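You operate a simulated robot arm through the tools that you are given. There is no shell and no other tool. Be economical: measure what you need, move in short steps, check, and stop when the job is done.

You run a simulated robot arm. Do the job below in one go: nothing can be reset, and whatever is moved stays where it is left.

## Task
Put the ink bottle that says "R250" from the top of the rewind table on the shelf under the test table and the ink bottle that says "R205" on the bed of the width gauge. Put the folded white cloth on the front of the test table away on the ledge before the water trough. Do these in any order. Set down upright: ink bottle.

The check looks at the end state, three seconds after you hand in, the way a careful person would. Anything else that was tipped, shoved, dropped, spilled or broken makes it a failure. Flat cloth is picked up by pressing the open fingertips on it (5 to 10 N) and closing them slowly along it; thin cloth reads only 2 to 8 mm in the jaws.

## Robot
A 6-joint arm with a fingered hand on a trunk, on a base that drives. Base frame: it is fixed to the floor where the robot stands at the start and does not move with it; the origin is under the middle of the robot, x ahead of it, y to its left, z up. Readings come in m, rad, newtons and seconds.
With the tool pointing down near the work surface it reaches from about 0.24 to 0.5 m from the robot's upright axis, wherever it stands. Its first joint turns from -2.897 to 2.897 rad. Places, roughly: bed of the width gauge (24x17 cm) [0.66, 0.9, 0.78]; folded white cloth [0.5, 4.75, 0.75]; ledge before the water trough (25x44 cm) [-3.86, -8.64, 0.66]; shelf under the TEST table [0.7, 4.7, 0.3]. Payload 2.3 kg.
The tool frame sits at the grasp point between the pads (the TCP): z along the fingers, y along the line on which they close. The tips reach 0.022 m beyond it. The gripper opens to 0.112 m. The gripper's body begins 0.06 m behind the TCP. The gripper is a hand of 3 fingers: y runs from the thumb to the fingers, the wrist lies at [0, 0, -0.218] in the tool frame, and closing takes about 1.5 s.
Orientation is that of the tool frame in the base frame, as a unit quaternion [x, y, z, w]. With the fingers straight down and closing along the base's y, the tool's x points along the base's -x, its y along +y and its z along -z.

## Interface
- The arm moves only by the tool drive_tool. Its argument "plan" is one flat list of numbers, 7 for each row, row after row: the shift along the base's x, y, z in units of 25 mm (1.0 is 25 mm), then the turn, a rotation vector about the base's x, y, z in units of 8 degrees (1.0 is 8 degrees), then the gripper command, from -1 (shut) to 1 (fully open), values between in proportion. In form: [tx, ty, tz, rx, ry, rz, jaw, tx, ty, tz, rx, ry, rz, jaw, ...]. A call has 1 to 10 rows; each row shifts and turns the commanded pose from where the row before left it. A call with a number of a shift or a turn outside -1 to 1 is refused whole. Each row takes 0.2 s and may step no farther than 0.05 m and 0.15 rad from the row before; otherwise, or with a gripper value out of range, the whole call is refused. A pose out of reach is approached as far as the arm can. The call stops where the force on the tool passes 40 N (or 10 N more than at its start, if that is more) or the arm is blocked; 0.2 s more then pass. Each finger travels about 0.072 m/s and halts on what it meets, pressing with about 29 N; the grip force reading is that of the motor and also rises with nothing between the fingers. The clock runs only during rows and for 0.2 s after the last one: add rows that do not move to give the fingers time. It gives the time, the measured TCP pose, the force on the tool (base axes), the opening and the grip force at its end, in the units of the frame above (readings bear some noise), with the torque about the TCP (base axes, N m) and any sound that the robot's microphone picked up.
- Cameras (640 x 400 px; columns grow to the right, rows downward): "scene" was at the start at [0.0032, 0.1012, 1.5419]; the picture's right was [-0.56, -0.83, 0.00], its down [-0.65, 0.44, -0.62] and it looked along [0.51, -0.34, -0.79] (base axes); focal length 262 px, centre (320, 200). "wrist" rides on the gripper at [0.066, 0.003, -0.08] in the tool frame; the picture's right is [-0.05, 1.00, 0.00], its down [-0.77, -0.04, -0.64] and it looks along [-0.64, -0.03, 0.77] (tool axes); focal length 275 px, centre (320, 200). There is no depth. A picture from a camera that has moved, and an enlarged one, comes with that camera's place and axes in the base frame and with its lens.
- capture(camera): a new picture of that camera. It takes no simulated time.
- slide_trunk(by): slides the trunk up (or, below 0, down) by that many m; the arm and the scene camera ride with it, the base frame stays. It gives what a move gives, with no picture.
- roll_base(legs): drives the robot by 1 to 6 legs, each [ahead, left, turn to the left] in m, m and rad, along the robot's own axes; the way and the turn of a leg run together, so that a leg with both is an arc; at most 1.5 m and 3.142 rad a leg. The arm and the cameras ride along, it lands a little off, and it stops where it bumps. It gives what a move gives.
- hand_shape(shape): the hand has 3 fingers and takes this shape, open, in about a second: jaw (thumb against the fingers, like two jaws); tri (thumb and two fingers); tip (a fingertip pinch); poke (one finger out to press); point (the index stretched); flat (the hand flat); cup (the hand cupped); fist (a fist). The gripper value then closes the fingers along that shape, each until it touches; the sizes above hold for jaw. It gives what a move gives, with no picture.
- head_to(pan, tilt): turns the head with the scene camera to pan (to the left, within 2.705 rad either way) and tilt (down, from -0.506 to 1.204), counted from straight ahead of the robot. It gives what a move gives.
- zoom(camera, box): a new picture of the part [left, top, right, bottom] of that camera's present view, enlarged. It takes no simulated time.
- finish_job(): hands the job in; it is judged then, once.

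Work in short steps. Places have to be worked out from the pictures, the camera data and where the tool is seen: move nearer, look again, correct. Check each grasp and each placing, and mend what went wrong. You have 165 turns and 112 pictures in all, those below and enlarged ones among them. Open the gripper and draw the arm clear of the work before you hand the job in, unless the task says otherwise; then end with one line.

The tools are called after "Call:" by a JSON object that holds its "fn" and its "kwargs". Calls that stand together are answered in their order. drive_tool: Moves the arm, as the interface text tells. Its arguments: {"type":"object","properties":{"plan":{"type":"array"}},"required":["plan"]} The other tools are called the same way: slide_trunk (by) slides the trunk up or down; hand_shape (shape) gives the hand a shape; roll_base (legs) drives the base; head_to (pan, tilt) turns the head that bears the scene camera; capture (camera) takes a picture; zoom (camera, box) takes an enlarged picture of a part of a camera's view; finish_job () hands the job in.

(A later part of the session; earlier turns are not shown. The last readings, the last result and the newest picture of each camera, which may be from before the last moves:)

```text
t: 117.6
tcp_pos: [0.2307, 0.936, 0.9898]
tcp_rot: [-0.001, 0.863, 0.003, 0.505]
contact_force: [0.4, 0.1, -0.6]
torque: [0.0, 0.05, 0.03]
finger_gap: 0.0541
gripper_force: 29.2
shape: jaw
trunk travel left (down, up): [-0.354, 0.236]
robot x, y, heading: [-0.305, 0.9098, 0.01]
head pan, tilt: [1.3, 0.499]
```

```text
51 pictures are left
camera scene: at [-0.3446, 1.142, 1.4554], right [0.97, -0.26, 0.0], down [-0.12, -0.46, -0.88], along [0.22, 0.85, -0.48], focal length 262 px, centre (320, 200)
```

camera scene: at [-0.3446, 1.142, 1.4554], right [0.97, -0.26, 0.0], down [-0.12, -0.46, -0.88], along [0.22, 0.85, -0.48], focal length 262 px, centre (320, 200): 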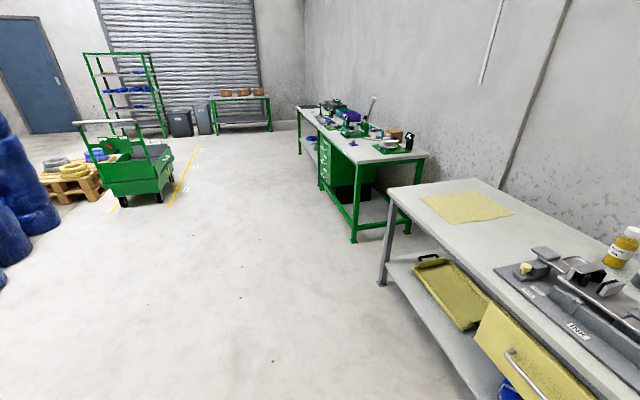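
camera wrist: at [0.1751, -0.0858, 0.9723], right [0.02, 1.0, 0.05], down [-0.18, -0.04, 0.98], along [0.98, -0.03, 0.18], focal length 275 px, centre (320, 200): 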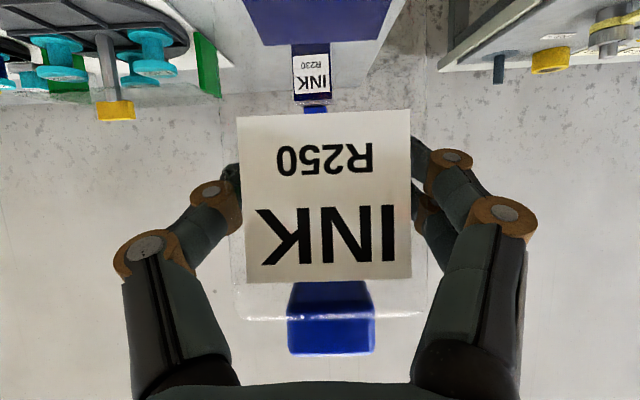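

The way is clear. I drive on left 2.7 m to view the test table.

Call:
{"fn": "roll_base", "kwargs": {"legs": [[0, 1.4, -0.01], [0, 1.4, 0]]}}

Call:
{"fn": "head_to", "kwargs": {"pan": 0.7, "tilt": 0.6}}

Call:
{"fn": "capture", "kwargs": {"camera": "scene"}}

```text
t: 131.1
tcp_pos: [0.1745, 3.7161, 0.9898]
tcp_rot: [0.007, 0.863, -0.001, 0.505]
contact_force: [-0.5, -0.2, -1.7]
torque: [-0.04, 0.0, -0.02]
finger_gap: 0.0541
gripper_force: 28.9
shape: jaw
trunk travel left (down, up): [-0.354, 0.236]
robot x, y, heading: [-0.3638, 3.6976, -0.002]
head pan, tilt: [1.3, 0.499]
```

```text
t: 132.1
tcp_pos: [0.1743, 3.7153, 0.9899]
tcp_rot: [0.007, 0.863, -0.002, 0.506]
contact_force: [-0.2, -1.0, -0.8]
torque: [-0.04, 0.04, -0.07]
finger_gap: 0.0544
gripper_force: 28.5
shape: jaw
trunk travel left (down, up): [-0.354, 0.236]
robot x, y, heading: [-0.3637, 3.7046, 0.0]
head pan, tilt: [0.7, 0.6]
```

```text
50 pictures are left
camera scene: at [-0.354, 3.9011, 1.4464], right [0.64, -0.77, 0.0], down [-0.43, -0.36, -0.83], along [0.63, 0.53, -0.56], focal length 262 px, centre (320, 200)
```

scene: 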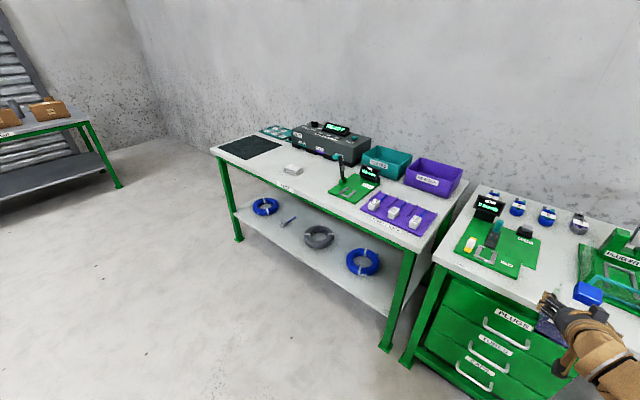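

The test table is the left one: folded cloth at its front, shelf with coils. I zoom on it.

Call:
{"fn": "zoom", "kwargs": {"camera": "scene", "box": [200, 120, 440, 300]}}

```text
2.22 times, centred on (320, 210) of scene
camera zoom: at [-0.354, 3.9011, 1.4464], right [0.64, -0.77, 0.0], down [-0.43, -0.36, -0.83], along [0.63, 0.53, -0.56], focal length 583 px, centre (320, 178)
```

zoom: 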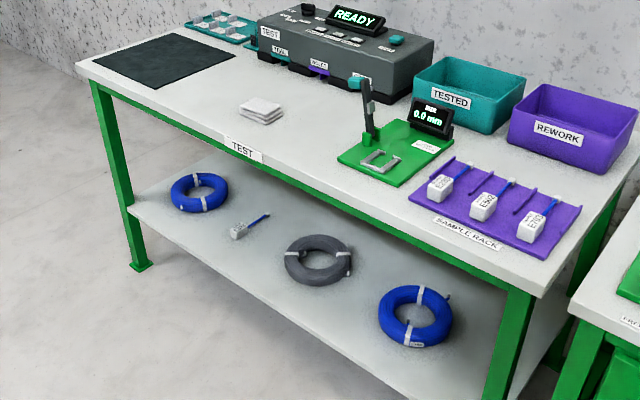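

I pick a free shelf spot between the grey coil (y≈4.71) and the right blue coil (y≈4.38): about (0.52, 4.55), z≈0.30. I must learn how low the tilted hand can go, so I lower the trunk fully here in free space and stretch the arm.

Call:
{"fn": "roll_base", "kwargs": {"legs": [[-0.3, 0, 0], [0, 0.75, 0]]}}

Call:
{"fn": "slide_trunk", "kwargs": {"by": -0.35}}

Call:
{"fn": "drive_tool", "kwargs": {"plan": [1, 0, 0, 0, 0, 0, -1, 1, 0, -0.5, 0, 0, 0, -1, 1, 0, -1, 0, 0, 0, -1, 0.5, 0, -1, 0, 0, 0, -1, 0, 0, -1, 0, 0, 0, -1, 0, 0, -1, 0, 0, 0, -1]}}

```text
t: 137.9
tcp_pos: [-0.1189, 4.4492, 0.9891]
tcp_rot: [0.018, 0.863, -0.008, 0.506]
contact_force: [-0.4, 0.1, -0.6]
torque: [0.0, -0.01, 0.0]
finger_gap: 0.054
gripper_force: 29.0
shape: jaw
trunk travel left (down, up): [-0.354, 0.236]
robot x, y, heading: [-0.655, 4.446, -0.034]
head pan, tilt: [0.7, 0.6]
```

```text
t: 141.3
tcp_pos: [-0.1183, 4.4493, 0.6403]
tcp_rot: [0.019, 0.863, -0.009, 0.505]
contact_force: [-0.9, 0.4, -0.3]
torque: [0.01, 0.04, 0.0]
finger_gap: 0.0543
gripper_force: 28.7
shape: jaw
trunk travel left (down, up): [-0.004, 0.586]
robot x, y, heading: [-0.6562, 4.4495, -0.041]
head pan, tilt: [0.7, 0.6]
```

```text
t: 142.7
tcp_pos: [-0.0282, 4.4498, 0.5279]
tcp_rot: [0.019, 0.863, -0.009, 0.505]
contact_force: [0.1, 0.0, -0.8]
torque: [-0.01, 0.0, 0.01]
finger_gap: 0.0541
gripper_force: 29.3
shape: jaw
trunk travel left (down, up): [-0.004, 0.586]
robot x, y, heading: [-0.6583, 4.4472, -0.035]
head pan, tilt: [0.7, 0.6]
```

It follows without limits at this distance (0.63 m out, z 0.53). I go further down to 0.40.

Call:
{"fn": "drive_tool", "kwargs": {"plan": [0, 0, -1, 0, 0, 0, -1, 0, 0, -1, 0, 0, 0, -1, 0, 0, -1, 0, 0, 0, -1, 0, 0, -1, 0, 0, 0, -1, 0, 0, 0, 0, 0, 0, -1]}}

Call:
{"fn": "head_to", "kwargs": {"pan": 0.2, "tilt": 0.55}}

Call:
{"fn": "capture", "kwargs": {"camera": "scene"}}

Call:
{"fn": "capture", "kwargs": {"camera": "wrist"}}

```text
t: 143.9
tcp_pos: [-0.0307, 4.4483, 0.4277]
tcp_rot: [0.02, 0.863, -0.009, 0.504]
contact_force: [0.2, -0.1, -0.3]
torque: [0.01, 0.02, -0.01]
finger_gap: 0.0544
gripper_force: 28.6
shape: jaw
trunk travel left (down, up): [-0.004, 0.586]
robot x, y, heading: [-0.6572, 4.4458, -0.031]
head pan, tilt: [0.7, 0.6]
```

```text
t: 144.8
tcp_pos: [-0.0309, 4.447, 0.4273]
tcp_rot: [0.019, 0.863, -0.009, 0.505]
contact_force: [0.3, -0.1, -1.0]
torque: [0.01, 0.0, -0.04]
finger_gap: 0.0543
gripper_force: 28.7
shape: jaw
trunk travel left (down, up): [-0.004, 0.586]
robot x, y, heading: [-0.6578, 4.4482, -0.032]
head pan, tilt: [0.201, 0.55]
```

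```text
48 pictures are left
camera scene: at [-0.6219, 4.6097, 1.1009], right [0.17, -0.99, 0.0], down [-0.52, -0.09, -0.85], along [0.84, 0.14, -0.52], focal length 262 px, centre (320, 200)
```

scene: 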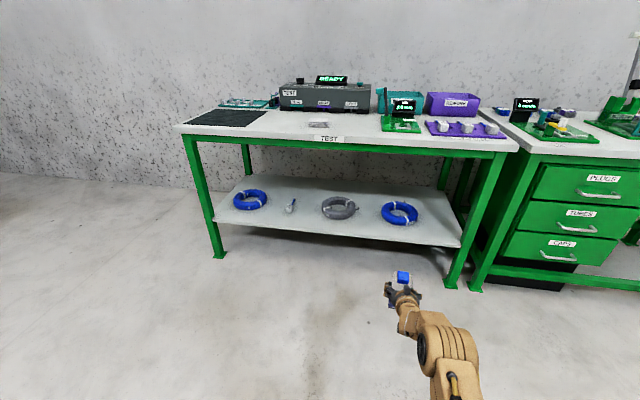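

```text
47 pictures are left
camera wrist: at [-0.133, 4.456, 0.4096], right [0.06, 1.0, 0.04], down [-0.18, -0.03, 0.98], along [0.98, -0.07, 0.18], focal length 275 px, centre (320, 200)
```

wrist: 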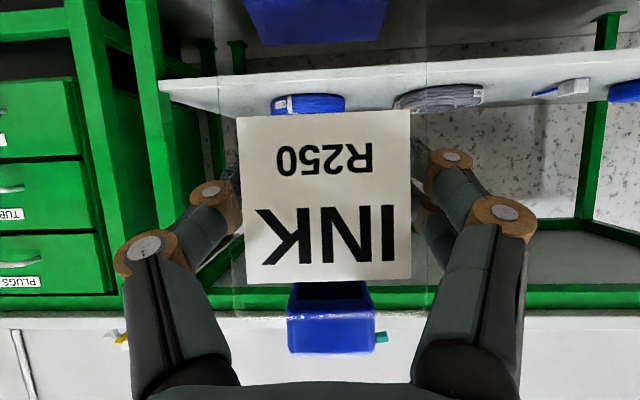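

Shelf top z≈0.30, gap between coils centred y≈4.54. I align laterally with heading 0, then drive in most of the way and check.

Call:
{"fn": "roll_base", "kwargs": {"legs": [[0, 0.072, 0.032], [0.3, 0, 0]]}}

Call:
{"fn": "capture", "kwargs": {"camera": "wrist"}}

Call:
{"fn": "zoom", "kwargs": {"camera": "scene", "box": [220, 100, 540, 300]}}

```text
t: 147.5
tcp_pos: [0.2721, 4.5425, 0.4277]
tcp_rot: [0.006, 0.863, -0.001, 0.505]
contact_force: [-0.2, 0.0, -1.4]
torque: [0.02, 0.04, -0.02]
finger_gap: 0.0541
gripper_force: 28.7
shape: jaw
trunk travel left (down, up): [-0.004, 0.586]
robot x, y, heading: [-0.3514, 4.5218, -0.003]
head pan, tilt: [0.201, 0.55]
```

```text
46 pictures are left
camera wrist: at [0.1691, 4.5458, 0.4096], right [0.03, 1.0, 0.04], down [-0.18, -0.04, 0.98], along [0.98, -0.04, 0.18], focal length 275 px, centre (320, 200)
```

wrist: 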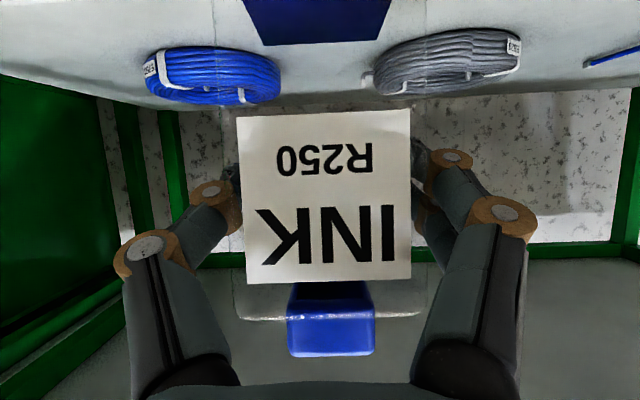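

```text
2.00 times, centred on (380, 200) of scene
camera zoom: at [-0.3245, 4.6834, 1.1009], right [0.2, -0.98, 0.0], down [-0.51, -0.1, -0.85], along [0.84, 0.17, -0.52], focal length 525 px, centre (200, 200)
```

zoom: 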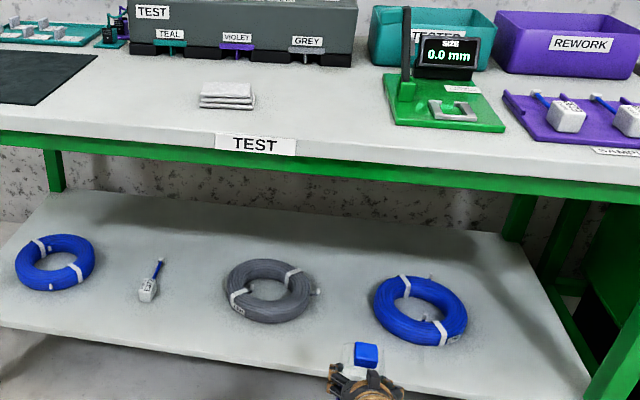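

Well centred between coils. I drive in 0.24 m.

Call:
{"fn": "roll_base", "kwargs": {"legs": [[0.24, 0, 0]]}}

Call:
{"fn": "capture", "kwargs": {"camera": "wrist"}}

Call:
{"fn": "drive_tool", "kwargs": {"plan": [0, 0, -0.5, 0, 0, 0, -1, 0, 0, -0.5, 0, 0, 0, -1, 0, 0, 0, 0, 0, 0, -1]}}

```text
t: 149.3
tcp_pos: [0.5136, 4.5395, 0.4272]
tcp_rot: [0.006, 0.863, -0.001, 0.505]
contact_force: [0.3, 0.6, -0.5]
torque: [-0.01, 0.02, -0.01]
finger_gap: 0.0539
gripper_force: 28.9
shape: jaw
trunk travel left (down, up): [-0.004, 0.586]
robot x, y, heading: [-0.1117, 4.5199, -0.002]
head pan, tilt: [0.201, 0.55]
```

```text
44 pictures are left
camera wrist: at [0.4098, 4.5439, 0.4096], right [0.04, 1.0, 0.04], down [-0.18, -0.04, 0.98], along [0.98, -0.04, 0.18], focal length 275 px, centre (320, 200)
```

wrist: 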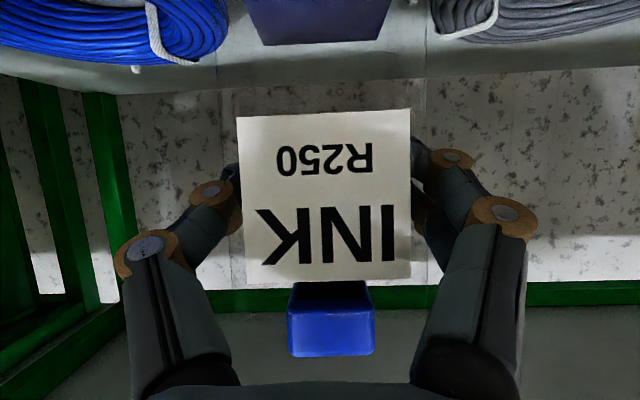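

```text
t: 150.1
tcp_pos: [0.5125, 4.5387, 0.4016]
tcp_rot: [0.007, 0.863, -0.002, 0.506]
contact_force: [0.1, 0.7, -0.8]
torque: [-0.01, -0.02, 0.01]
finger_gap: 0.0542
gripper_force: 30.0
shape: jaw
trunk travel left (down, up): [-0.004, 0.586]
robot x, y, heading: [-0.1108, 4.5161, -0.002]
head pan, tilt: [0.201, 0.55]
```

Lower in millimetre steps now, watching force.

Call:
{"fn": "drive_tool", "kwargs": {"plan": [0, 0, -0.12, 0, 0, 0, -1, 0, 0, -0.12, 0, 0, 0, -1, 0, 0, -0.12, 0, 0, 0, -1]}}

Call:
{"fn": "drive_tool", "kwargs": {"plan": [0, 0, -0.08, 0, 0, 0, -1, 0, 0, -0.08, 0, 0, 0, -1]}}

```text
t: 150.9
tcp_pos: [0.5132, 4.5388, 0.3939]
tcp_rot: [0.006, 0.863, -0.001, 0.506]
contact_force: [-0.7, 0.5, -0.4]
torque: [0.01, 0.03, -0.01]
finger_gap: 0.0542
gripper_force: 28.6
shape: jaw
trunk travel left (down, up): [-0.004, 0.586]
robot x, y, heading: [-0.1122, 4.5223, -0.005]
head pan, tilt: [0.201, 0.55]
```

```text
t: 151.5
tcp_pos: [0.5138, 4.5393, 0.3897]
tcp_rot: [0.005, 0.863, 0.0, 0.505]
contact_force: [-0.7, 0.4, -1.3]
torque: [0.01, 0.01, -0.02]
finger_gap: 0.0542
gripper_force: 29.1
shape: jaw
trunk travel left (down, up): [-0.004, 0.586]
robot x, y, heading: [-0.1133, 4.5196, -0.007]
head pan, tilt: [0.201, 0.55]
```

Call:
{"fn": "drive_tool", "kwargs": {"plan": [0, 0, -0.06, 0, 0, 0, -1, 0, 0, -0.06, 0, 0, 0, -1]}}

Call:
{"fn": "drive_tool", "kwargs": {"plan": [0, 0, -0.06, 0, 0, 0, -1, 0, 0, -0.06, 0, 0, 0, -1]}}

Call:
{"fn": "zoom", "kwargs": {"camera": "scene", "box": [280, 160, 440, 260]}}

```text
t: 152.1
tcp_pos: [0.5131, 4.5391, 0.3862]
tcp_rot: [0.007, 0.863, -0.001, 0.505]
contact_force: [0.1, -0.4, -0.6]
torque: [-0.02, 0.01, 0.0]
finger_gap: 0.0539
gripper_force: 29.1
shape: jaw
trunk travel left (down, up): [-0.004, 0.586]
robot x, y, heading: [-0.1118, 4.5242, -0.005]
head pan, tilt: [0.201, 0.55]
```

```text
t: 152.7
tcp_pos: [0.5137, 4.5405, 0.3838]
tcp_rot: [0.006, 0.863, -0.001, 0.505]
contact_force: [0.6, -0.6, -1.2]
torque: [-0.01, 0.02, 0.03]
finger_gap: 0.0542
gripper_force: 28.6
shape: jaw
trunk travel left (down, up): [-0.004, 0.586]
robot x, y, heading: [-0.1145, 4.5221, -0.006]
head pan, tilt: [0.201, 0.55]
```

```text
4.00 times, centred on (360, 210) of scene
camera zoom: at [-0.0833, 4.683, 1.1009], right [0.2, -0.98, 0.0], down [-0.51, -0.1, -0.85], along [0.84, 0.17, -0.52], focal length 1050 px, centre (160, 160)
```

zoom: 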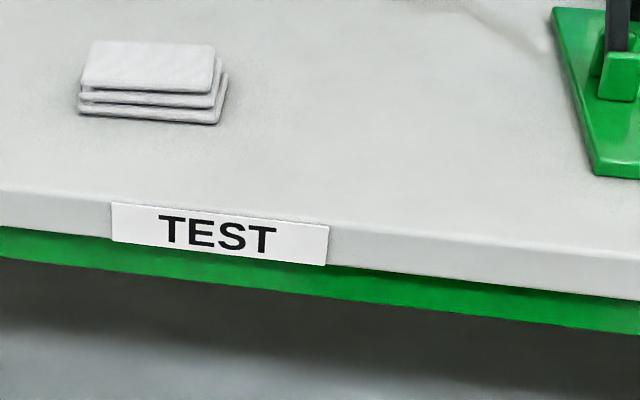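

Still hanging; continue down.

Call:
{"fn": "drive_tool", "kwargs": {"plan": [0, 0, -0.06, 0, 0, 0, -1, 0, 0, -0.06, 0, 0, 0, -1]}}

Call:
{"fn": "drive_tool", "kwargs": {"plan": [0, 0, -0.06, 0, 0, 0, -1, 0, 0, -0.06, 0, 0, 0, -1]}}

Call:
{"fn": "drive_tool", "kwargs": {"plan": [0, 0, -0.06, 0, 0, 0, -1, 0, 0, -0.06, 0, 0, 0, -1]}}

```text
t: 153.3
tcp_pos: [0.5137, 4.5399, 0.3804]
tcp_rot: [0.006, 0.863, -0.001, 0.505]
contact_force: [0.8, -0.1, -0.5]
torque: [0.01, 0.02, -0.04]
finger_gap: 0.0539
gripper_force: 28.8
shape: jaw
trunk travel left (down, up): [-0.004, 0.586]
robot x, y, heading: [-0.112, 4.5224, -0.0]
head pan, tilt: [0.201, 0.55]
```

```text
t: 153.9
tcp_pos: [0.5127, 4.5407, 0.3774]
tcp_rot: [0.007, 0.863, -0.001, 0.505]
contact_force: [-0.3, 0.1, -0.7]
torque: [0.0, 0.0, 0.01]
finger_gap: 0.0543
gripper_force: 28.7
shape: jaw
trunk travel left (down, up): [-0.004, 0.586]
robot x, y, heading: [-0.1145, 4.5213, -0.006]
head pan, tilt: [0.201, 0.55]
```

```text
t: 154.5
tcp_pos: [0.512, 4.5401, 0.3745]
tcp_rot: [0.007, 0.863, -0.002, 0.505]
contact_force: [0.1, 1.0, -0.7]
torque: [0.01, 0.04, 0.03]
finger_gap: 0.0543
gripper_force: 29.1
shape: jaw
trunk travel left (down, up): [-0.004, 0.586]
robot x, y, heading: [-0.1146, 4.5228, -0.004]
head pan, tilt: [0.201, 0.55]
```

Call:
{"fn": "drive_tool", "kwargs": {"plan": [0, 0, -0.07, 0, 0, 0, -1, 0, 0, -0.07, 0, 0, 0, -1]}}

Call:
{"fn": "drive_tool", "kwargs": {"plan": [0, 0, -0.07, 0, 0, 0, -1, 0, 0, -0.07, 0, 0, 0, -1]}}

Call:
{"fn": "capture", "kwargs": {"camera": "wrist"}}

```text
t: 155.1
tcp_pos: [0.5138, 4.5404, 0.3706]
tcp_rot: [0.006, 0.863, -0.001, 0.505]
contact_force: [-0.3, 0.0, -1.1]
torque: [-0.03, 0.01, -0.02]
finger_gap: 0.0541
gripper_force: 29.2
shape: jaw
trunk travel left (down, up): [-0.004, 0.586]
robot x, y, heading: [-0.1141, 4.5242, 0.002]
head pan, tilt: [0.201, 0.55]
```

```text
t: 155.7
tcp_pos: [0.5136, 4.539, 0.3681]
tcp_rot: [0.007, 0.862, -0.002, 0.506]
contact_force: [1.9, 0.2, 2.2]
torque: [-0.04, 0.01, 0.02]
finger_gap: 0.0541
gripper_force: 29.5
shape: jaw
trunk travel left (down, up): [-0.004, 0.586]
robot x, y, heading: [-0.1141, 4.5197, -0.002]
head pan, tilt: [0.201, 0.55]
```

```text
42 pictures are left
camera wrist: at [0.4102, 4.5437, 0.35], right [0.03, 1.0, 0.04], down [-0.18, -0.04, 0.98], along [0.98, -0.04, 0.18], focal length 275 px, centre (320, 200)
```

wrist: 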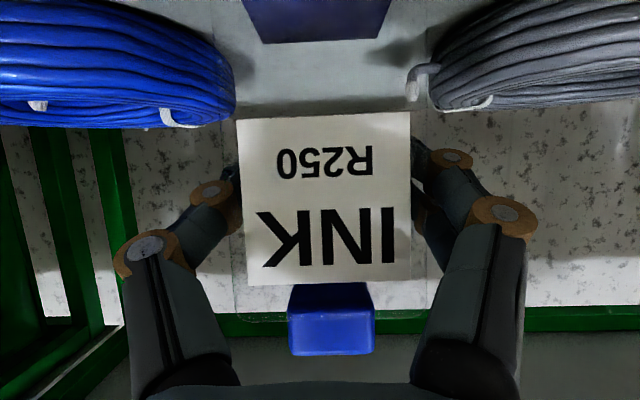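

Contact (+2 N). One millimetre more, then open slowly.

Call:
{"fn": "drive_tool", "kwargs": {"plan": [0, 0, -0.03, 0, 0, 0, -1, 0, 0, 0, 0, 0, 0, 0.05, 0, 0, 0, 0, 0, 0, 0.2, 0, 0, 0, 0, 0, 0, 0.4, 0, 0, 0, 0, 0, 0, 0.7, 0, 0, 0, 0, 0, 0, 0.7, 0, 0, 0, 0, 0, 0, 0.7]}}

Call:
{"fn": "capture", "kwargs": {"camera": "wrist"}}

```text
t: 157.3
tcp_pos: [0.5135, 4.5396, 0.3665]
tcp_rot: [0.006, 0.863, -0.001, 0.505]
contact_force: [-0.1, 0.9, 0.3]
torque: [-0.01, 0.01, 0.0]
finger_gap: 0.0949
gripper_force: 0.1
shape: jaw
trunk travel left (down, up): [-0.004, 0.586]
robot x, y, heading: [-0.1105, 4.5241, 0.001]
head pan, tilt: [0.201, 0.55]
```

```text
41 pictures are left
camera wrist: at [0.4103, 4.5435, 0.3493], right [0.04, 1.0, 0.04], down [-0.18, -0.04, 0.98], along [0.98, -0.04, 0.18], focal length 275 px, centre (320, 200)
```

wrist: 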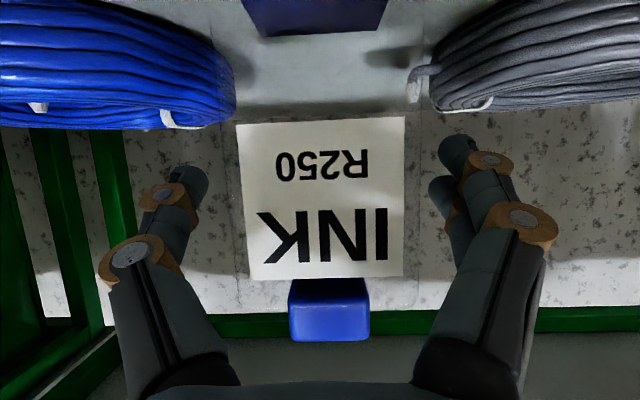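

The bottle stands free and upright. I back straight out 0.3 m and view it.

Call:
{"fn": "roll_base", "kwargs": {"legs": [[-0.35, 0, 0]]}}

Call:
{"fn": "capture", "kwargs": {"camera": "scene"}}

```text
t: 159.5
tcp_pos: [0.164, 4.5442, 0.3681]
tcp_rot: [0.003, 0.863, 0.001, 0.505]
contact_force: [-0.1, 0.7, -0.4]
torque: [0.0, 0.01, 0.01]
finger_gap: 0.0949
gripper_force: 0.0
shape: jaw
trunk travel left (down, up): [-0.004, 0.586]
robot x, y, heading: [-0.4628, 4.5222, 0.005]
head pan, tilt: [0.201, 0.55]
```

```text
40 pictures are left
camera scene: at [-0.4338, 4.6829, 1.1009], right [0.2, -0.98, 0.0], down [-0.51, -0.11, -0.85], along [0.83, 0.17, -0.52], focal length 262 px, centre (320, 200)
```

scene: 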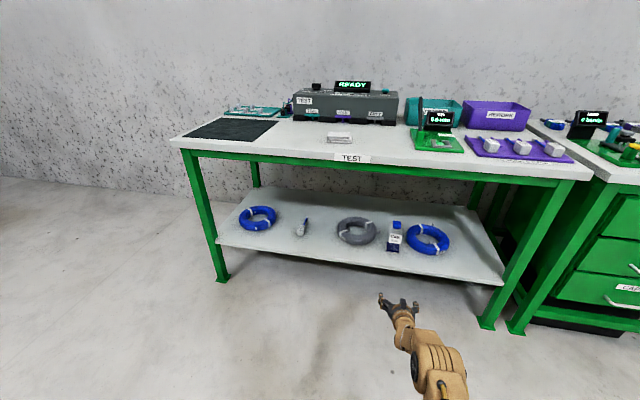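

R250 stands upright on the shelf between the coils. Now the cloth, at about (0.507, 4.81), top z≈0.79: I raise the trunk and turn the hand back to pointing down.

Call:
{"fn": "slide_trunk", "kwargs": {"by": 0.47}}

Call:
{"fn": "drive_tool", "kwargs": {"plan": [-0.5, 0, 0.8, 0, 0.95, 0, 1, -0.7, 0, 0.8, 0, 0.95, 0, 1, -0.8, 0, 0.8, 0, 0.95, 0, 1, -0.8, 0, 0.8, 0, 0.95, 0, 1, -0.8, 0, 0.6, 0, 0.95, 0, 1, -0.8, 0, 0.5, 0, 0.95, 0, 1, -0.8, 0, 0.3, 0, 0.95, 0, 1, -0.8, 0, 0, 0, 0.92, 0, 1]}}

```text
refused: 0.47 is not a number from -0.4 to 0.4
```

```text
t: 161.3
tcp_pos: [-0.146, 4.5369, 0.3548]
tcp_rot: [0.002, 0.999, 0.013, 0.04]
contact_force: [0.4, 0.6, -0.5]
torque: [0.02, 0.01, -0.02]
finger_gap: 0.1118
gripper_force: 0.1
shape: jaw
out of reach, approached as far as the arm can: row 3, 4, 5, 6, 7, 8
trunk travel left (down, up): [-0.004, 0.586]
robot x, y, heading: [-0.4625, 4.5209, 0.009]
head pan, tilt: [0.201, 0.55]
```

The trunk step was too big and was refused, but the hand is nearly down. I raise the trunk in two steps and look.

Call:
{"fn": "slide_trunk", "kwargs": {"by": 0.4}}

Call:
{"fn": "slide_trunk", "kwargs": {"by": 0.1}}

Call:
{"fn": "drive_tool", "kwargs": {"plan": [0.5, 0, 1, 0, 0.55, 0, 1, 0.5, 0, 1, 0, 0, 0, 1, 0.5, 0, 1, 0, 0, 0, 1, 0.5, 0, 1, 0, 0, 0, 1]}}

Call:
{"fn": "capture", "kwargs": {"camera": "scene"}}

```text
t: 165.2
tcp_pos: [-0.1454, 4.5347, 0.7547]
tcp_rot: [0.002, 0.999, 0.014, 0.041]
contact_force: [0.4, 0.5, -0.6]
torque: [-0.01, 0.02, 0.01]
finger_gap: 0.1118
gripper_force: 0.0
shape: jaw
trunk travel left (down, up): [-0.404, 0.186]
robot x, y, heading: [-0.4587, 4.5216, 0.011]
head pan, tilt: [0.201, 0.55]
```

```text
t: 166.5
tcp_pos: [-0.1447, 4.5367, 0.8557]
tcp_rot: [0.002, 0.999, 0.015, 0.041]
contact_force: [-1.5, -0.3, -0.2]
torque: [0.0, 0.03, 0.03]
finger_gap: 0.1118
gripper_force: 0.0
shape: jaw
trunk travel left (down, up): [-0.504, 0.086]
robot x, y, heading: [-0.4579, 4.521, 0.003]
head pan, tilt: [0.201, 0.55]
```

```text
t: 167.5
tcp_pos: [-0.0977, 4.5459, 0.9435]
tcp_rot: [-0.001, 0.999, 0.039, 0.026]
contact_force: [-0.2, 0.1, -0.5]
torque: [-0.04, 0.0, -0.01]
finger_gap: 0.1118
gripper_force: 0.0
shape: jaw
out of reach, approached as far as the arm can: row 1
trunk travel left (down, up): [-0.504, 0.086]
robot x, y, heading: [-0.4613, 4.5231, 0.007]
head pan, tilt: [0.201, 0.55]
```

```text
39 pictures are left
camera scene: at [-0.4341, 4.6829, 1.6009], right [0.2, -0.98, 0.0], down [-0.51, -0.11, -0.85], along [0.83, 0.17, -0.52], focal length 262 px, centre (320, 200)
```

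scene: 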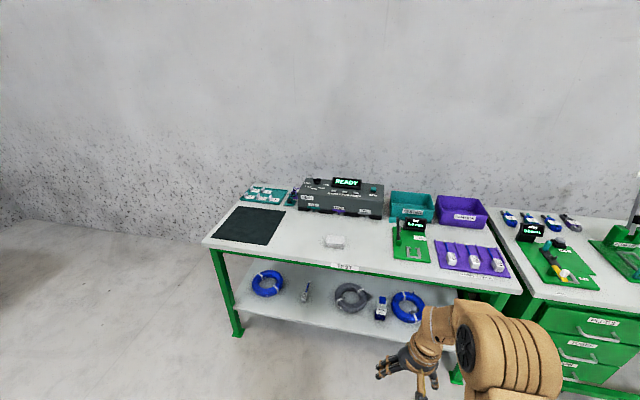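

Cloth at ≈(0.495, 4.81). I align laterally, straighten the hand, and drive in over the table front at a safe height.

Call:
{"fn": "roll_base", "kwargs": {"legs": [[0, 0.265, -0.005], [0.48, 0, 0]]}}

Call:
{"fn": "drive_tool", "kwargs": {"plan": [0.5, 0, 0, -0.56, 0.37, 0, 1, 0.5, 0, 0, 0, 0, 0, 1, 0, 0, 0, 0, 0, 0, 1]}}

Call:
{"fn": "capture", "kwargs": {"camera": "wrist"}}

```text
t: 171.9
tcp_pos: [0.3931, 4.8197, 0.944]
tcp_rot: [-0.008, 0.999, 0.04, 0.025]
contact_force: [0.1, -0.1, -0.3]
torque: [0.01, 0.0, 0.02]
finger_gap: 0.1119
gripper_force: 0.1
shape: jaw
trunk travel left (down, up): [-0.504, 0.086]
robot x, y, heading: [0.0346, 4.7866, 0.021]
head pan, tilt: [0.201, 0.55]
```

```text
t: 172.7
tcp_pos: [0.4161, 4.8201, 0.944]
tcp_rot: [-0.007, 1.0, 0.0, -0.001]
contact_force: [-0.2, 0.1, -0.6]
torque: [0.01, -0.02, -0.02]
finger_gap: 0.1121
gripper_force: 0.1
shape: jaw
trunk travel left (down, up): [-0.504, 0.086]
robot x, y, heading: [0.0287, 4.7905, 0.02]
head pan, tilt: [0.201, 0.55]
```

```text
38 pictures are left
camera wrist: at [0.3495, 4.8229, 1.0252], right [0.03, 1.0, 0.0], down [0.77, -0.02, 0.64], along [0.64, -0.02, -0.77], focal length 275 px, centre (320, 200)
```

wrist: 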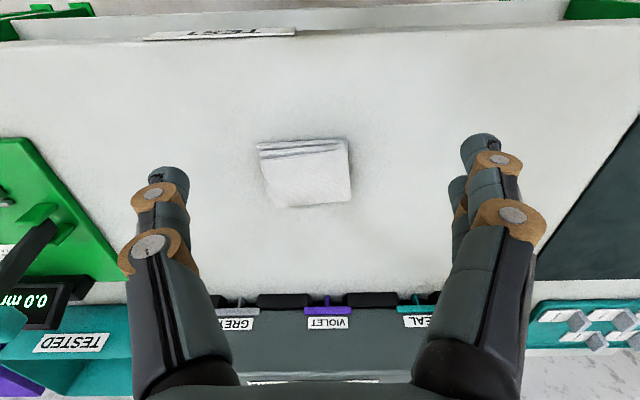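

The cloth is ~10×7 cm, centred at (0.518, 4.804). I roll 2 cm nearer, then move over it with a 6 cm opening and go down to just above.

Call:
{"fn": "roll_base", "kwargs": {"legs": [[0.02, 0, -0.02]]}}

Call:
{"fn": "drive_tool", "kwargs": {"plan": [0.8, 0, 0, 0, 0, 0, 0.1, 0.8, 0, 0, 0, 0, 0, 0.1, 0.8, 0, -0.5, 0, 0, 0, 0.1, 0.8, 0, -1, 0, 0, 0, 0.1, 0, 0, -1, 0, 0, 0, 0.1, 0, 0, -1, 0, 0, 0, 0.1, 0, 0, 0, 0, 0, 0, 0.1]}}

Call:
{"fn": "capture", "kwargs": {"camera": "wrist"}}

```text
t: 173.5
tcp_pos: [0.4382, 4.8137, 0.9428]
tcp_rot: [0.002, 1.0, 0.001, -0.001]
contact_force: [0.5, 0.0, 0.1]
torque: [-0.03, 0.0, 0.07]
finger_gap: 0.1118
gripper_force: 0.1
shape: jaw
trunk travel left (down, up): [-0.504, 0.086]
robot x, y, heading: [0.05, 4.7936, -0.002]
head pan, tilt: [0.201, 0.55]
```

```text
t: 175.1
tcp_pos: [0.5159, 4.8111, 0.8561]
tcp_rot: [0.003, 1.0, 0.001, 0.0]
contact_force: [0.7, -0.1, -0.1]
torque: [0.02, 0.01, 0.0]
finger_gap: 0.0623
gripper_force: 0.1
shape: jaw
trunk travel left (down, up): [-0.504, 0.086]
robot x, y, heading: [0.0482, 4.7956, 0.002]
head pan, tilt: [0.201, 0.55]
```

```text
37 pictures are left
camera wrist: at [0.4493, 4.8145, 0.9375], right [0.05, 1.0, 0.0], down [0.77, -0.04, 0.64], along [0.64, -0.03, -0.77], focal length 275 px, centre (320, 200)
```

wrist: 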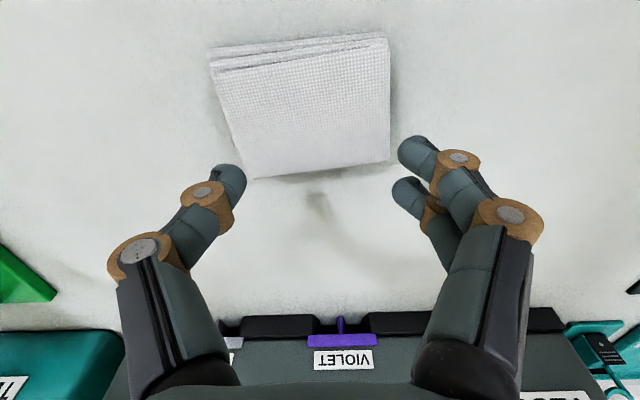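

Well centred. I lower toward contact, watching force.

Call:
{"fn": "drive_tool", "kwargs": {"plan": [-0.1, -0.2, -0.5, 0, 0, 0, 0.1, 0, 0, -0.4, 0, 0, 0, 0.1, 0, 0, -0.2, 0, 0, 0, 0.1]}}

Call:
{"fn": "drive_tool", "kwargs": {"plan": [0, 0, -0.12, 0, 0, 0, 0.1, 0, 0, -0.12, 0, 0, 0, 0.1]}}

Call:
{"fn": "drive_tool", "kwargs": {"plan": [0, 0, -0.1, 0, 0, 0, 0.1, 0, 0, -0.1, 0, 0, 0, 0.1]}}

```text
t: 175.9
tcp_pos: [0.5135, 4.8076, 0.829]
tcp_rot: [0.003, 1.0, 0.001, 0.0]
contact_force: [-0.7, 0.0, 0.8]
torque: [0.01, 0.01, 0.01]
finger_gap: 0.0621
gripper_force: 0.1
shape: jaw
trunk travel left (down, up): [-0.504, 0.086]
robot x, y, heading: [0.0491, 4.7923, -0.0]
head pan, tilt: [0.201, 0.55]
```

```text
t: 176.5
tcp_pos: [0.5127, 4.8075, 0.8274]
tcp_rot: [0.003, 1.0, 0.001, 0.004]
contact_force: [3.7, 1.5, 35.9]
torque: [0.0, -0.11, 0.03]
finger_gap: 0.0608
gripper_force: 0.1
shape: jaw
trunk travel left (down, up): [-0.504, 0.086]
robot x, y, heading: [0.0497, 4.7896, 0.004]
head pan, tilt: [0.201, 0.55]
```

```text
t: 176.8
tcp_pos: [0.5138, 4.8078, 0.8284]
tcp_rot: [0.003, 1.0, 0.0, 0.007]
contact_force: [-5.1, 0.6, 28.7]
torque: [-0.14, 0.11, -0.13]
finger_gap: 0.0604
gripper_force: 0.0
shape: jaw
trunk travel left (down, up): [-0.504, 0.086]
robot x, y, heading: [0.0482, 4.7946, -0.001]
head pan, tilt: [0.201, 0.55]
stopped in row 1: the force on the tool passed its limit at 50 N (the readings are from after the stop); the commanded pose is now the measured one
```

The surface is firm (~0.828). I ease up about a millimetre to reach 5–10 N.

Call:
{"fn": "drive_tool", "kwargs": {"plan": [0, 0, 0.03, 0, 0, 0, 0.1, 0, 0, 0, 0, 0, 0, 0.1]}}

```text
t: 177.4
tcp_pos: [0.5132, 4.8072, 0.8273]
tcp_rot: [0.003, 1.0, 0.0, 0.006]
contact_force: [-4.9, 2.4, 26.9]
torque: [-0.18, 0.12, -0.1]
finger_gap: 0.0606
gripper_force: 0.1
shape: jaw
trunk travel left (down, up): [-0.504, 0.086]
robot x, y, heading: [0.0485, 4.7913, -0.001]
head pan, tilt: [0.201, 0.55]
```

Call:
{"fn": "drive_tool", "kwargs": {"plan": [0, 0, 0.07, 0, 0.0, 0, 0.1, 0, 0, 0, 0, 0, 0, 0.1]}}

```text
t: 178.0
tcp_pos: [0.5142, 4.8077, 0.8275]
tcp_rot: [0.002, 1.0, 0.0, 0.005]
contact_force: [-3.2, 0.3, 11.8]
torque: [-0.02, 0.02, 0.0]
finger_gap: 0.0616
gripper_force: 0.0
shape: jaw
trunk travel left (down, up): [-0.504, 0.086]
robot x, y, heading: [0.051, 4.7892, 0.002]
head pan, tilt: [0.201, 0.55]
```

About 12 N; I ease a touch and begin closing slowly along the cloth.

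Call:
{"fn": "drive_tool", "kwargs": {"plan": [0, 0, 0.015, 0, 0, 0, 0.05, 0, 0, 0, 0, 0, 0, 0, 0, 0, 0, 0, 0, 0, -0.1, 0, 0, 0, 0, 0, 0, -0.2, 0, 0, 0, 0, 0, 0, -0.3]}}

Call:
{"fn": "capture", "kwargs": {"camera": "wrist"}}

```text
t: 179.2
tcp_pos: [0.5157, 4.8092, 0.8261]
tcp_rot: [0.002, 1.0, 0.001, 0.003]
contact_force: [-0.2, -0.2, 0.1]
torque: [0.0, 0.0, 0.06]
finger_gap: 0.0394
gripper_force: 0.0
shape: jaw
trunk travel left (down, up): [-0.504, 0.086]
robot x, y, heading: [0.0483, 4.7901, -0.002]
head pan, tilt: [0.201, 0.55]
```

```text
36 pictures are left
camera wrist: at [0.449, 4.8118, 0.9074], right [0.05, 1.0, 0.0], down [0.77, -0.04, 0.64], along [0.64, -0.03, -0.77], focal length 275 px, centre (320, 200)
```

wrist: 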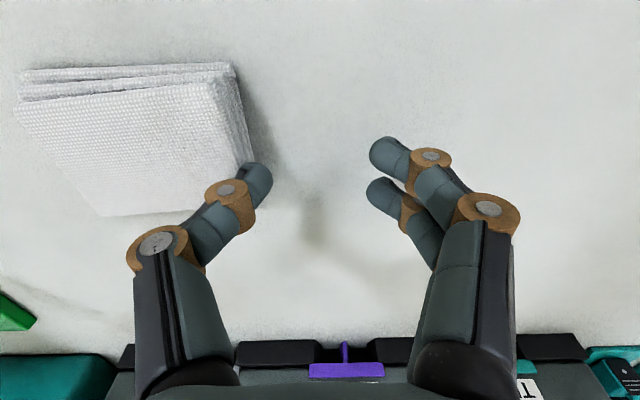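

The cloth slid sideways as one firm stack to about (0.505, 4.72), still folded. It is ~7 cm deep along x, so I will take it by its two long sides: rise, open, and turn the hand 90°.

Call:
{"fn": "drive_tool", "kwargs": {"plan": [0, 0.2, 0.8, 0, 0, 0, 0, 0, 0.2, 1, 0, 0, 0, 0.3, 0, 0, 1, 0, 0, 0, 0.6, 0, -0.6, 1, 0, 0, 1, 1, 0, -0.6, 0.3, 0, 0, 1, 1, 0, -0.6, 0, 0, 0, 1, 1, 0, -0.6, 0, 0, 0, 1, 1, 0, -0.6, 0, 0, 0, 1, 1, 0, -0.6, 0, 0, 0, 1, 1, 0, -0.4, 0, 0, 0, 1, 1]}}

Call:
{"fn": "drive_tool", "kwargs": {"plan": [0, 0, 0, 0, 0, 1, 1, 0, 0, 0, 0, 0, 1, 1, 0, 0, 0, 0, 0, 1, 1, 0, 0, 0, 0, 0, 1, 1, 0, 0, 0, 0, 0, 0.25, 1, 0, 0, 0, 0, 0, 0, 1]}}

Call:
{"fn": "capture", "kwargs": {"camera": "wrist"}}

Call:
{"fn": "head_to", "kwargs": {"pan": -0.1, "tilt": 0.85}}

Call:
{"fn": "capture", "kwargs": {"camera": "scene"}}

```text
t: 181.4
tcp_pos: [0.5089, 4.7268, 0.9255]
tcp_rot: [-0.466, 0.885, 0.0, 0.003]
contact_force: [-1.1, -0.3, 0.0]
torque: [-0.02, -0.05, -0.02]
finger_gap: 0.112
gripper_force: 0.1
shape: jaw
out of reach, approached as far as the arm can: row 10
trunk travel left (down, up): [-0.504, 0.086]
robot x, y, heading: [0.0493, 4.7897, -0.001]
head pan, tilt: [0.201, 0.55]
```

```text
t: 182.8
tcp_pos: [0.4306, 4.839, 0.882]
tcp_rot: [-0.688, 0.726, -0.016, -0.002]
contact_force: [0.6, -0.7, -0.3]
torque: [0.03, 0.01, -0.03]
finger_gap: 0.112
gripper_force: 0.1
shape: jaw
out of reach, approached as far as the arm can: row 1, 2, 3, 4, 5
trunk travel left (down, up): [-0.504, 0.086]
robot x, y, heading: [0.0485, 4.7894, 0.001]
head pan, tilt: [0.201, 0.55]
```

```text
35 pictures are left
camera wrist: at [0.4226, 4.7751, 0.965], right [-0.99, 0.1, -0.02], down [0.07, 0.78, 0.62], along [0.08, 0.61, -0.79], focal length 275 px, centre (320, 200)
```

wrist: 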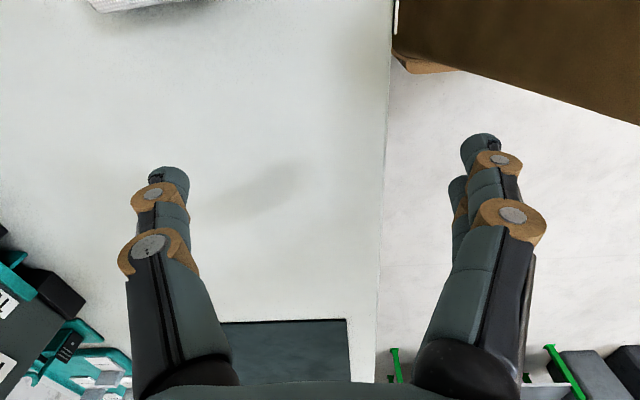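

```text
t: 183.6
tcp_pos: [0.4318, 4.8385, 0.8822]
tcp_rot: [-0.688, 0.725, -0.016, -0.003]
contact_force: [-0.2, -0.8, 0.2]
torque: [-0.01, -0.01, -0.04]
finger_gap: 0.1121
gripper_force: 0.1
shape: jaw
trunk travel left (down, up): [-0.504, 0.086]
robot x, y, heading: [0.0497, 4.7935, -0.002]
head pan, tilt: [-0.099, 0.85]
```

```text
34 pictures are left
camera scene: at [0.0673, 4.9264, 1.5755], right [-0.1, -1.0, 0.0], down [-0.75, 0.07, -0.66], along [0.66, -0.07, -0.75], focal length 262 px, centre (320, 200)
```

scene: 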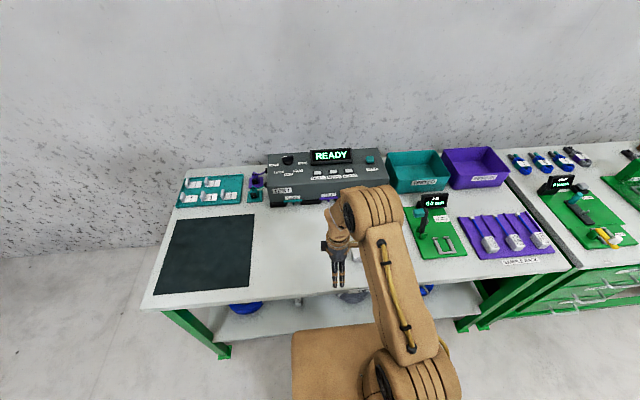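

The 90° turn hits a joint limit at that side; with the hand left of the robot's axis it works. I shift the base 0.14 m right so the hand comes over the cloth, then look.

Call:
{"fn": "roll_base", "kwargs": {"legs": [[0, -0.17, 0]]}}

Call:
{"fn": "drive_tool", "kwargs": {"plan": [0.5, 0, 0.8, 0, 0, 0, 1, 0.5, 0, 0.8, 0, 0, 0.2, 1, 0.5, -0.3, 0, 0, 0, 0.2, 1, 0, 0, 0, 0, 0, 0, 1]}}

Call:
{"fn": "capture", "kwargs": {"camera": "wrist"}}

```text
t: 185.1
tcp_pos: [0.4316, 4.667, 0.8821]
tcp_rot: [-0.689, 0.724, -0.015, -0.002]
contact_force: [-0.6, -0.9, 0.0]
torque: [0.01, -0.01, 0.02]
finger_gap: 0.1122
gripper_force: 0.1
shape: jaw
trunk travel left (down, up): [-0.504, 0.086]
robot x, y, heading: [0.0479, 4.6229, 0.006]
head pan, tilt: [-0.099, 0.85]
```

```text
t: 186.1
tcp_pos: [0.4412, 4.6915, 0.9076]
tcp_rot: [-0.706, 0.708, -0.025, -0.004]
contact_force: [1.1, -0.7, 0.9]
torque: [-0.02, 0.0, 0.01]
finger_gap: 0.112
gripper_force: 0.0
shape: jaw
out of reach, approached as far as the arm can: row 1, 2, 3
trunk travel left (down, up): [-0.504, 0.086]
robot x, y, heading: [0.052, 4.6202, 0.004]
head pan, tilt: [-0.099, 0.85]
```

```text
33 pictures are left
camera wrist: at [0.4353, 4.6284, 0.9902], right [-1.0, 0.05, -0.03], down [0.02, 0.8, 0.61], along [0.05, 0.6, -0.8], focal length 275 px, centre (320, 200)
```

wrist: 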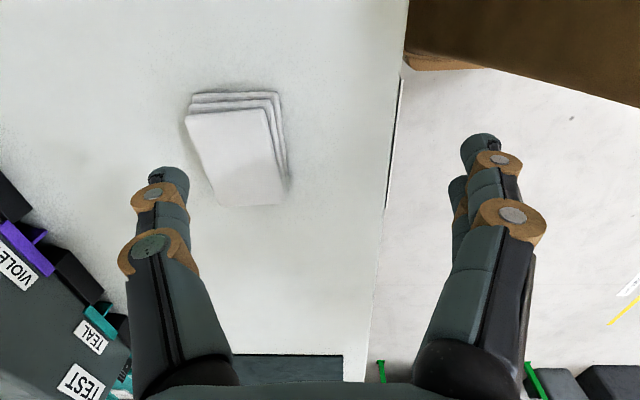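

From this view the cloth's top spans x 0.477–0.536, y 4.691–4.772, square to the room: so closing along y fits with >1 cm margin each side. I turn the hand back to 0 yaw.

Call:
{"fn": "drive_tool", "kwargs": {"plan": [0, 0, 0.5, 0, 0, -1, 1, 0, 0, 0.3, 0, 0, -1, 1, 0, 0, 0, 0, 0, -1, 1, 0.2, 0.2, 0, 0, 0, -1, 1, 0.3, 0.2, 0, 0, 0, -1, 1, 0.4, 0.2, 0, 0, 0, -1, 1, 0.4, 0.2, 0, 0, 0, -1, 1, 0.4, 0.2, 0, 0, 0, -1, 1, 0.4, 0.2, 0, 0, 0, -1, 1, 0.4, 0.2, 0, 0, 0, -1, 1]}}

Call:
{"fn": "drive_tool", "kwargs": {"plan": [0, 0, 0, 0, 0, -0.6, 1, 0, 0, 0, 0, 0, -0.6, 1, 0, 0, 0, 0, 0, 0, 1]}}

Call:
{"fn": "capture", "kwargs": {"camera": "wrist"}}

```text
t: 188.3
tcp_pos: [0.5014, 4.7259, 0.9258]
tcp_rot: [-0.088, 0.996, -0.01, -0.012]
contact_force: [-0.6, -0.6, 0.3]
torque: [-0.01, -0.01, 0.01]
finger_gap: 0.1118
gripper_force: 0.1
shape: jaw
trunk travel left (down, up): [-0.504, 0.086]
robot x, y, heading: [0.0491, 4.618, 0.001]
head pan, tilt: [-0.099, 0.85]
```

```text
t: 189.1
tcp_pos: [0.5026, 4.7255, 0.9263]
tcp_rot: [-0.005, 1.0, -0.01, -0.013]
contact_force: [-0.9, 0.1, -0.2]
torque: [-0.01, -0.02, -0.02]
finger_gap: 0.1119
gripper_force: 0.1
shape: jaw
trunk travel left (down, up): [-0.504, 0.086]
robot x, y, heading: [0.0504, 4.6219, 0.005]
head pan, tilt: [-0.099, 0.85]
```

```text
32 pictures are left
camera wrist: at [0.4379, 4.7292, 1.0094], right [0.04, 1.0, -0.02], down [0.79, -0.02, 0.62], along [0.62, -0.04, -0.79], focal length 275 px, centre (320, 200)
```

wrist: 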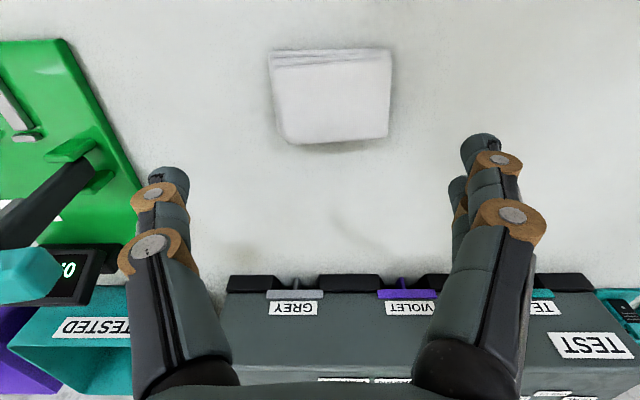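

Cloth centre (0.506, 4.731). I level the hand, centre on it and go down around it stepwise.

Call:
{"fn": "drive_tool", "kwargs": {"plan": [0.16, 0.22, -0.5, 0.14, -0.19, 0, 1, 0, 0, -1, 0, 0, 0, 1, 0, 0, -1, 0, 0, 0, 1, 0, 0, -1, 0, 0, 0, 1, 0, 0, 0, 0, 0, 0, 1]}}

Call:
{"fn": "capture", "kwargs": {"camera": "wrist"}}

```text
t: 190.3
tcp_pos: [0.5073, 4.7308, 0.841]
tcp_rot: [-0.007, 1.0, 0.0, 0.001]
contact_force: [0.2, -0.5, 0.1]
torque: [0.04, -0.04, 0.02]
finger_gap: 0.1118
gripper_force: 0.1
shape: jaw
trunk travel left (down, up): [-0.504, 0.086]
robot x, y, heading: [0.0504, 4.6202, 0.007]
head pan, tilt: [-0.099, 0.85]
```

```text
31 pictures are left
camera wrist: at [0.4406, 4.7326, 0.9217], right [0.04, 1.0, 0.0], down [0.77, -0.03, 0.64], along [0.64, -0.02, -0.77], focal length 275 px, centre (320, 200)
```

wrist: 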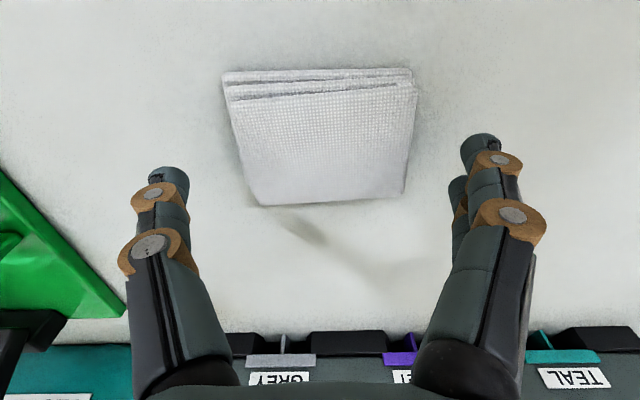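

Still centred (4 mm y fix). Going down in small steps to near the table.

Call:
{"fn": "drive_tool", "kwargs": {"plan": [0, 0.16, -0.4, 0, 0, 0, 1, 0, 0, -0.3, 0, 0, 0, 1, 0, 0, -0.2, 0, 0, 0, 1]}}

Call:
{"fn": "drive_tool", "kwargs": {"plan": [0, 0, -0.12, 0, 0, 0, 1, 0, 0, -0.12, 0, 0, 0, 1]}}

```text
t: 191.1
tcp_pos: [0.5084, 4.7358, 0.8179]
tcp_rot: [-0.006, 1.0, 0.0, 0.0]
contact_force: [-0.4, -0.5, 0.3]
torque: [-0.01, 0.01, 0.03]
finger_gap: 0.112
gripper_force: 0.0
shape: jaw
trunk travel left (down, up): [-0.504, 0.086]
robot x, y, heading: [0.0491, 4.6185, 0.002]
head pan, tilt: [-0.099, 0.85]
```

```text
t: 191.7
tcp_pos: [0.5077, 4.7347, 0.8118]
tcp_rot: [-0.006, 1.0, 0.0, 0.0]
contact_force: [0.6, -0.3, -0.4]
torque: [-0.03, -0.05, 0.02]
finger_gap: 0.112
gripper_force: 0.1
shape: jaw
trunk travel left (down, up): [-0.504, 0.086]
robot x, y, heading: [0.0502, 4.6228, 0.003]
head pan, tilt: [-0.099, 0.85]
```

Call:
{"fn": "drive_tool", "kwargs": {"plan": [0, 0, -0.12, 0, 0, 0, 1, 0, 0, -0.1, 0, 0, 0, 1]}}

Call:
{"fn": "capture", "kwargs": {"camera": "wrist"}}

```text
t: 192.3
tcp_pos: [0.5075, 4.7338, 0.8062]
tcp_rot: [-0.007, 1.0, 0.001, 0.001]
contact_force: [0.3, 0.3, 0.2]
torque: [-0.03, -0.03, 0.05]
finger_gap: 0.112
gripper_force: 0.1
shape: jaw
trunk travel left (down, up): [-0.504, 0.086]
robot x, y, heading: [0.0473, 4.6159, 0.012]
head pan, tilt: [-0.099, 0.85]
```

```text
30 pictures are left
camera wrist: at [0.4403, 4.7359, 0.887], right [0.04, 1.0, 0.0], down [0.77, -0.03, 0.64], along [0.64, -0.02, -0.77], focal length 275 px, centre (320, 200)
```

wrist: 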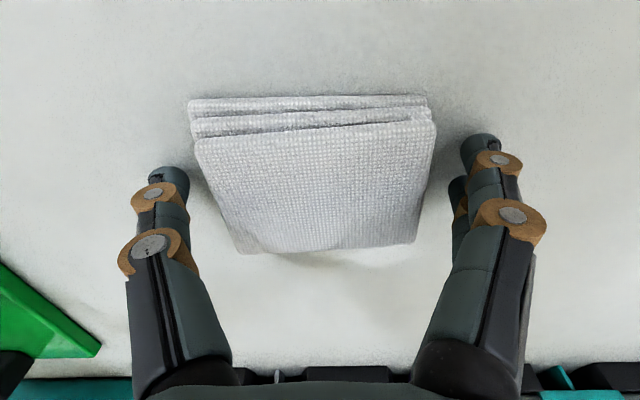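

The fingers straddle the stack. A few millimetres lower, then close slowly.

Call:
{"fn": "drive_tool", "kwargs": {"plan": [0, 0, -0.1, 0, 0, 0, 1, 0, 0, -0.1, 0, 0, 0, 1]}}

Call:
{"fn": "drive_tool", "kwargs": {"plan": [0, 0, 0, 0, 0, 0, 0.8, 0, 0, 0, 0, 0, 0, 0.65, 0, 0, 0, 0, 0, 0, 0.5, 0, 0, 0, 0, 0, 0, 0.4, 0, 0, 0, 0, 0, 0, 0.3, 0, 0, 0, 0, 0, 0, 0.2, 0, 0, 0, 0, 0, 0, 0.2]}}

Call:
{"fn": "capture", "kwargs": {"camera": "wrist"}}

```text
t: 192.9
tcp_pos: [0.5053, 4.7339, 0.8007]
tcp_rot: [-0.008, 1.0, 0.001, 0.001]
contact_force: [0.5, 0.0, 5.1]
torque: [0.07, 0.02, -0.01]
finger_gap: 0.1119
gripper_force: 0.0
shape: jaw
trunk travel left (down, up): [-0.504, 0.086]
robot x, y, heading: [0.0508, 4.6214, 0.004]
head pan, tilt: [-0.099, 0.85]
```

```text
t: 194.5
tcp_pos: [0.5044, 4.7341, 0.8012]
tcp_rot: [-0.006, 1.0, 0.001, 0.003]
contact_force: [5.7, 1.6, 32.2]
torque: [-0.08, -0.11, 0.07]
finger_gap: 0.0861
gripper_force: 29.2
shape: jaw
trunk travel left (down, up): [-0.504, 0.086]
robot x, y, heading: [0.0496, 4.6194, 0.004]
head pan, tilt: [-0.099, 0.85]
```

```text
29 pictures are left
camera wrist: at [0.4381, 4.7361, 0.8824], right [0.03, 1.0, 0.0], down [0.77, -0.03, 0.64], along [0.64, -0.02, -0.77], focal length 275 px, centre (320, 200)
```

wrist: 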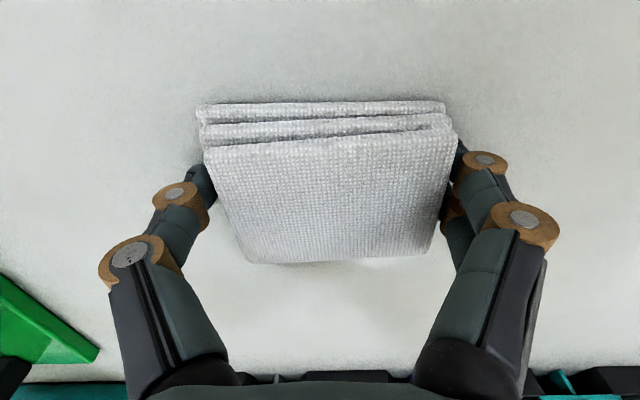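

It grips as a block (86 mm, 29 N). I lift gently.

Call:
{"fn": "drive_tool", "kwargs": {"plan": [0, 0, 0.15, 0, 0, 0, -0.2, 0, 0, 0.2, 0, 0, 0, -0.4, 0, 0, 0.4, 0, 0, 0, -0.4, 0, 0, 0.8, 0, 0, 0, -0.4, 0, 0, 1, 0, 0, 0, -0.4]}}

Call:
{"fn": "capture", "kwargs": {"camera": "wrist"}}

```text
t: 195.7
tcp_pos: [0.5058, 4.7359, 0.8647]
tcp_rot: [-0.005, 1.0, 0.0, 0.0]
contact_force: [-0.6, -0.2, -1.8]
torque: [0.0, 0.03, 0.03]
finger_gap: 0.0858
gripper_force: 29.5
shape: jaw
trunk travel left (down, up): [-0.504, 0.086]
robot x, y, heading: [0.0483, 4.62, 0.004]
head pan, tilt: [-0.099, 0.85]
```

```text
28 pictures are left
camera wrist: at [0.4399, 4.738, 0.9458], right [0.04, 1.0, 0.0], down [0.77, -0.03, 0.64], along [0.64, -0.02, -0.77], focal length 275 px, centre (320, 200)
```

wrist: 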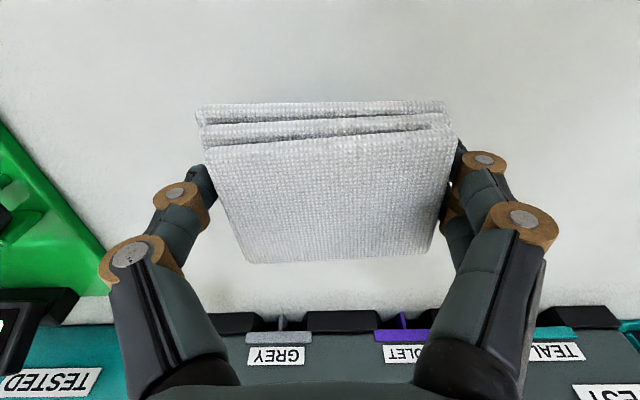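

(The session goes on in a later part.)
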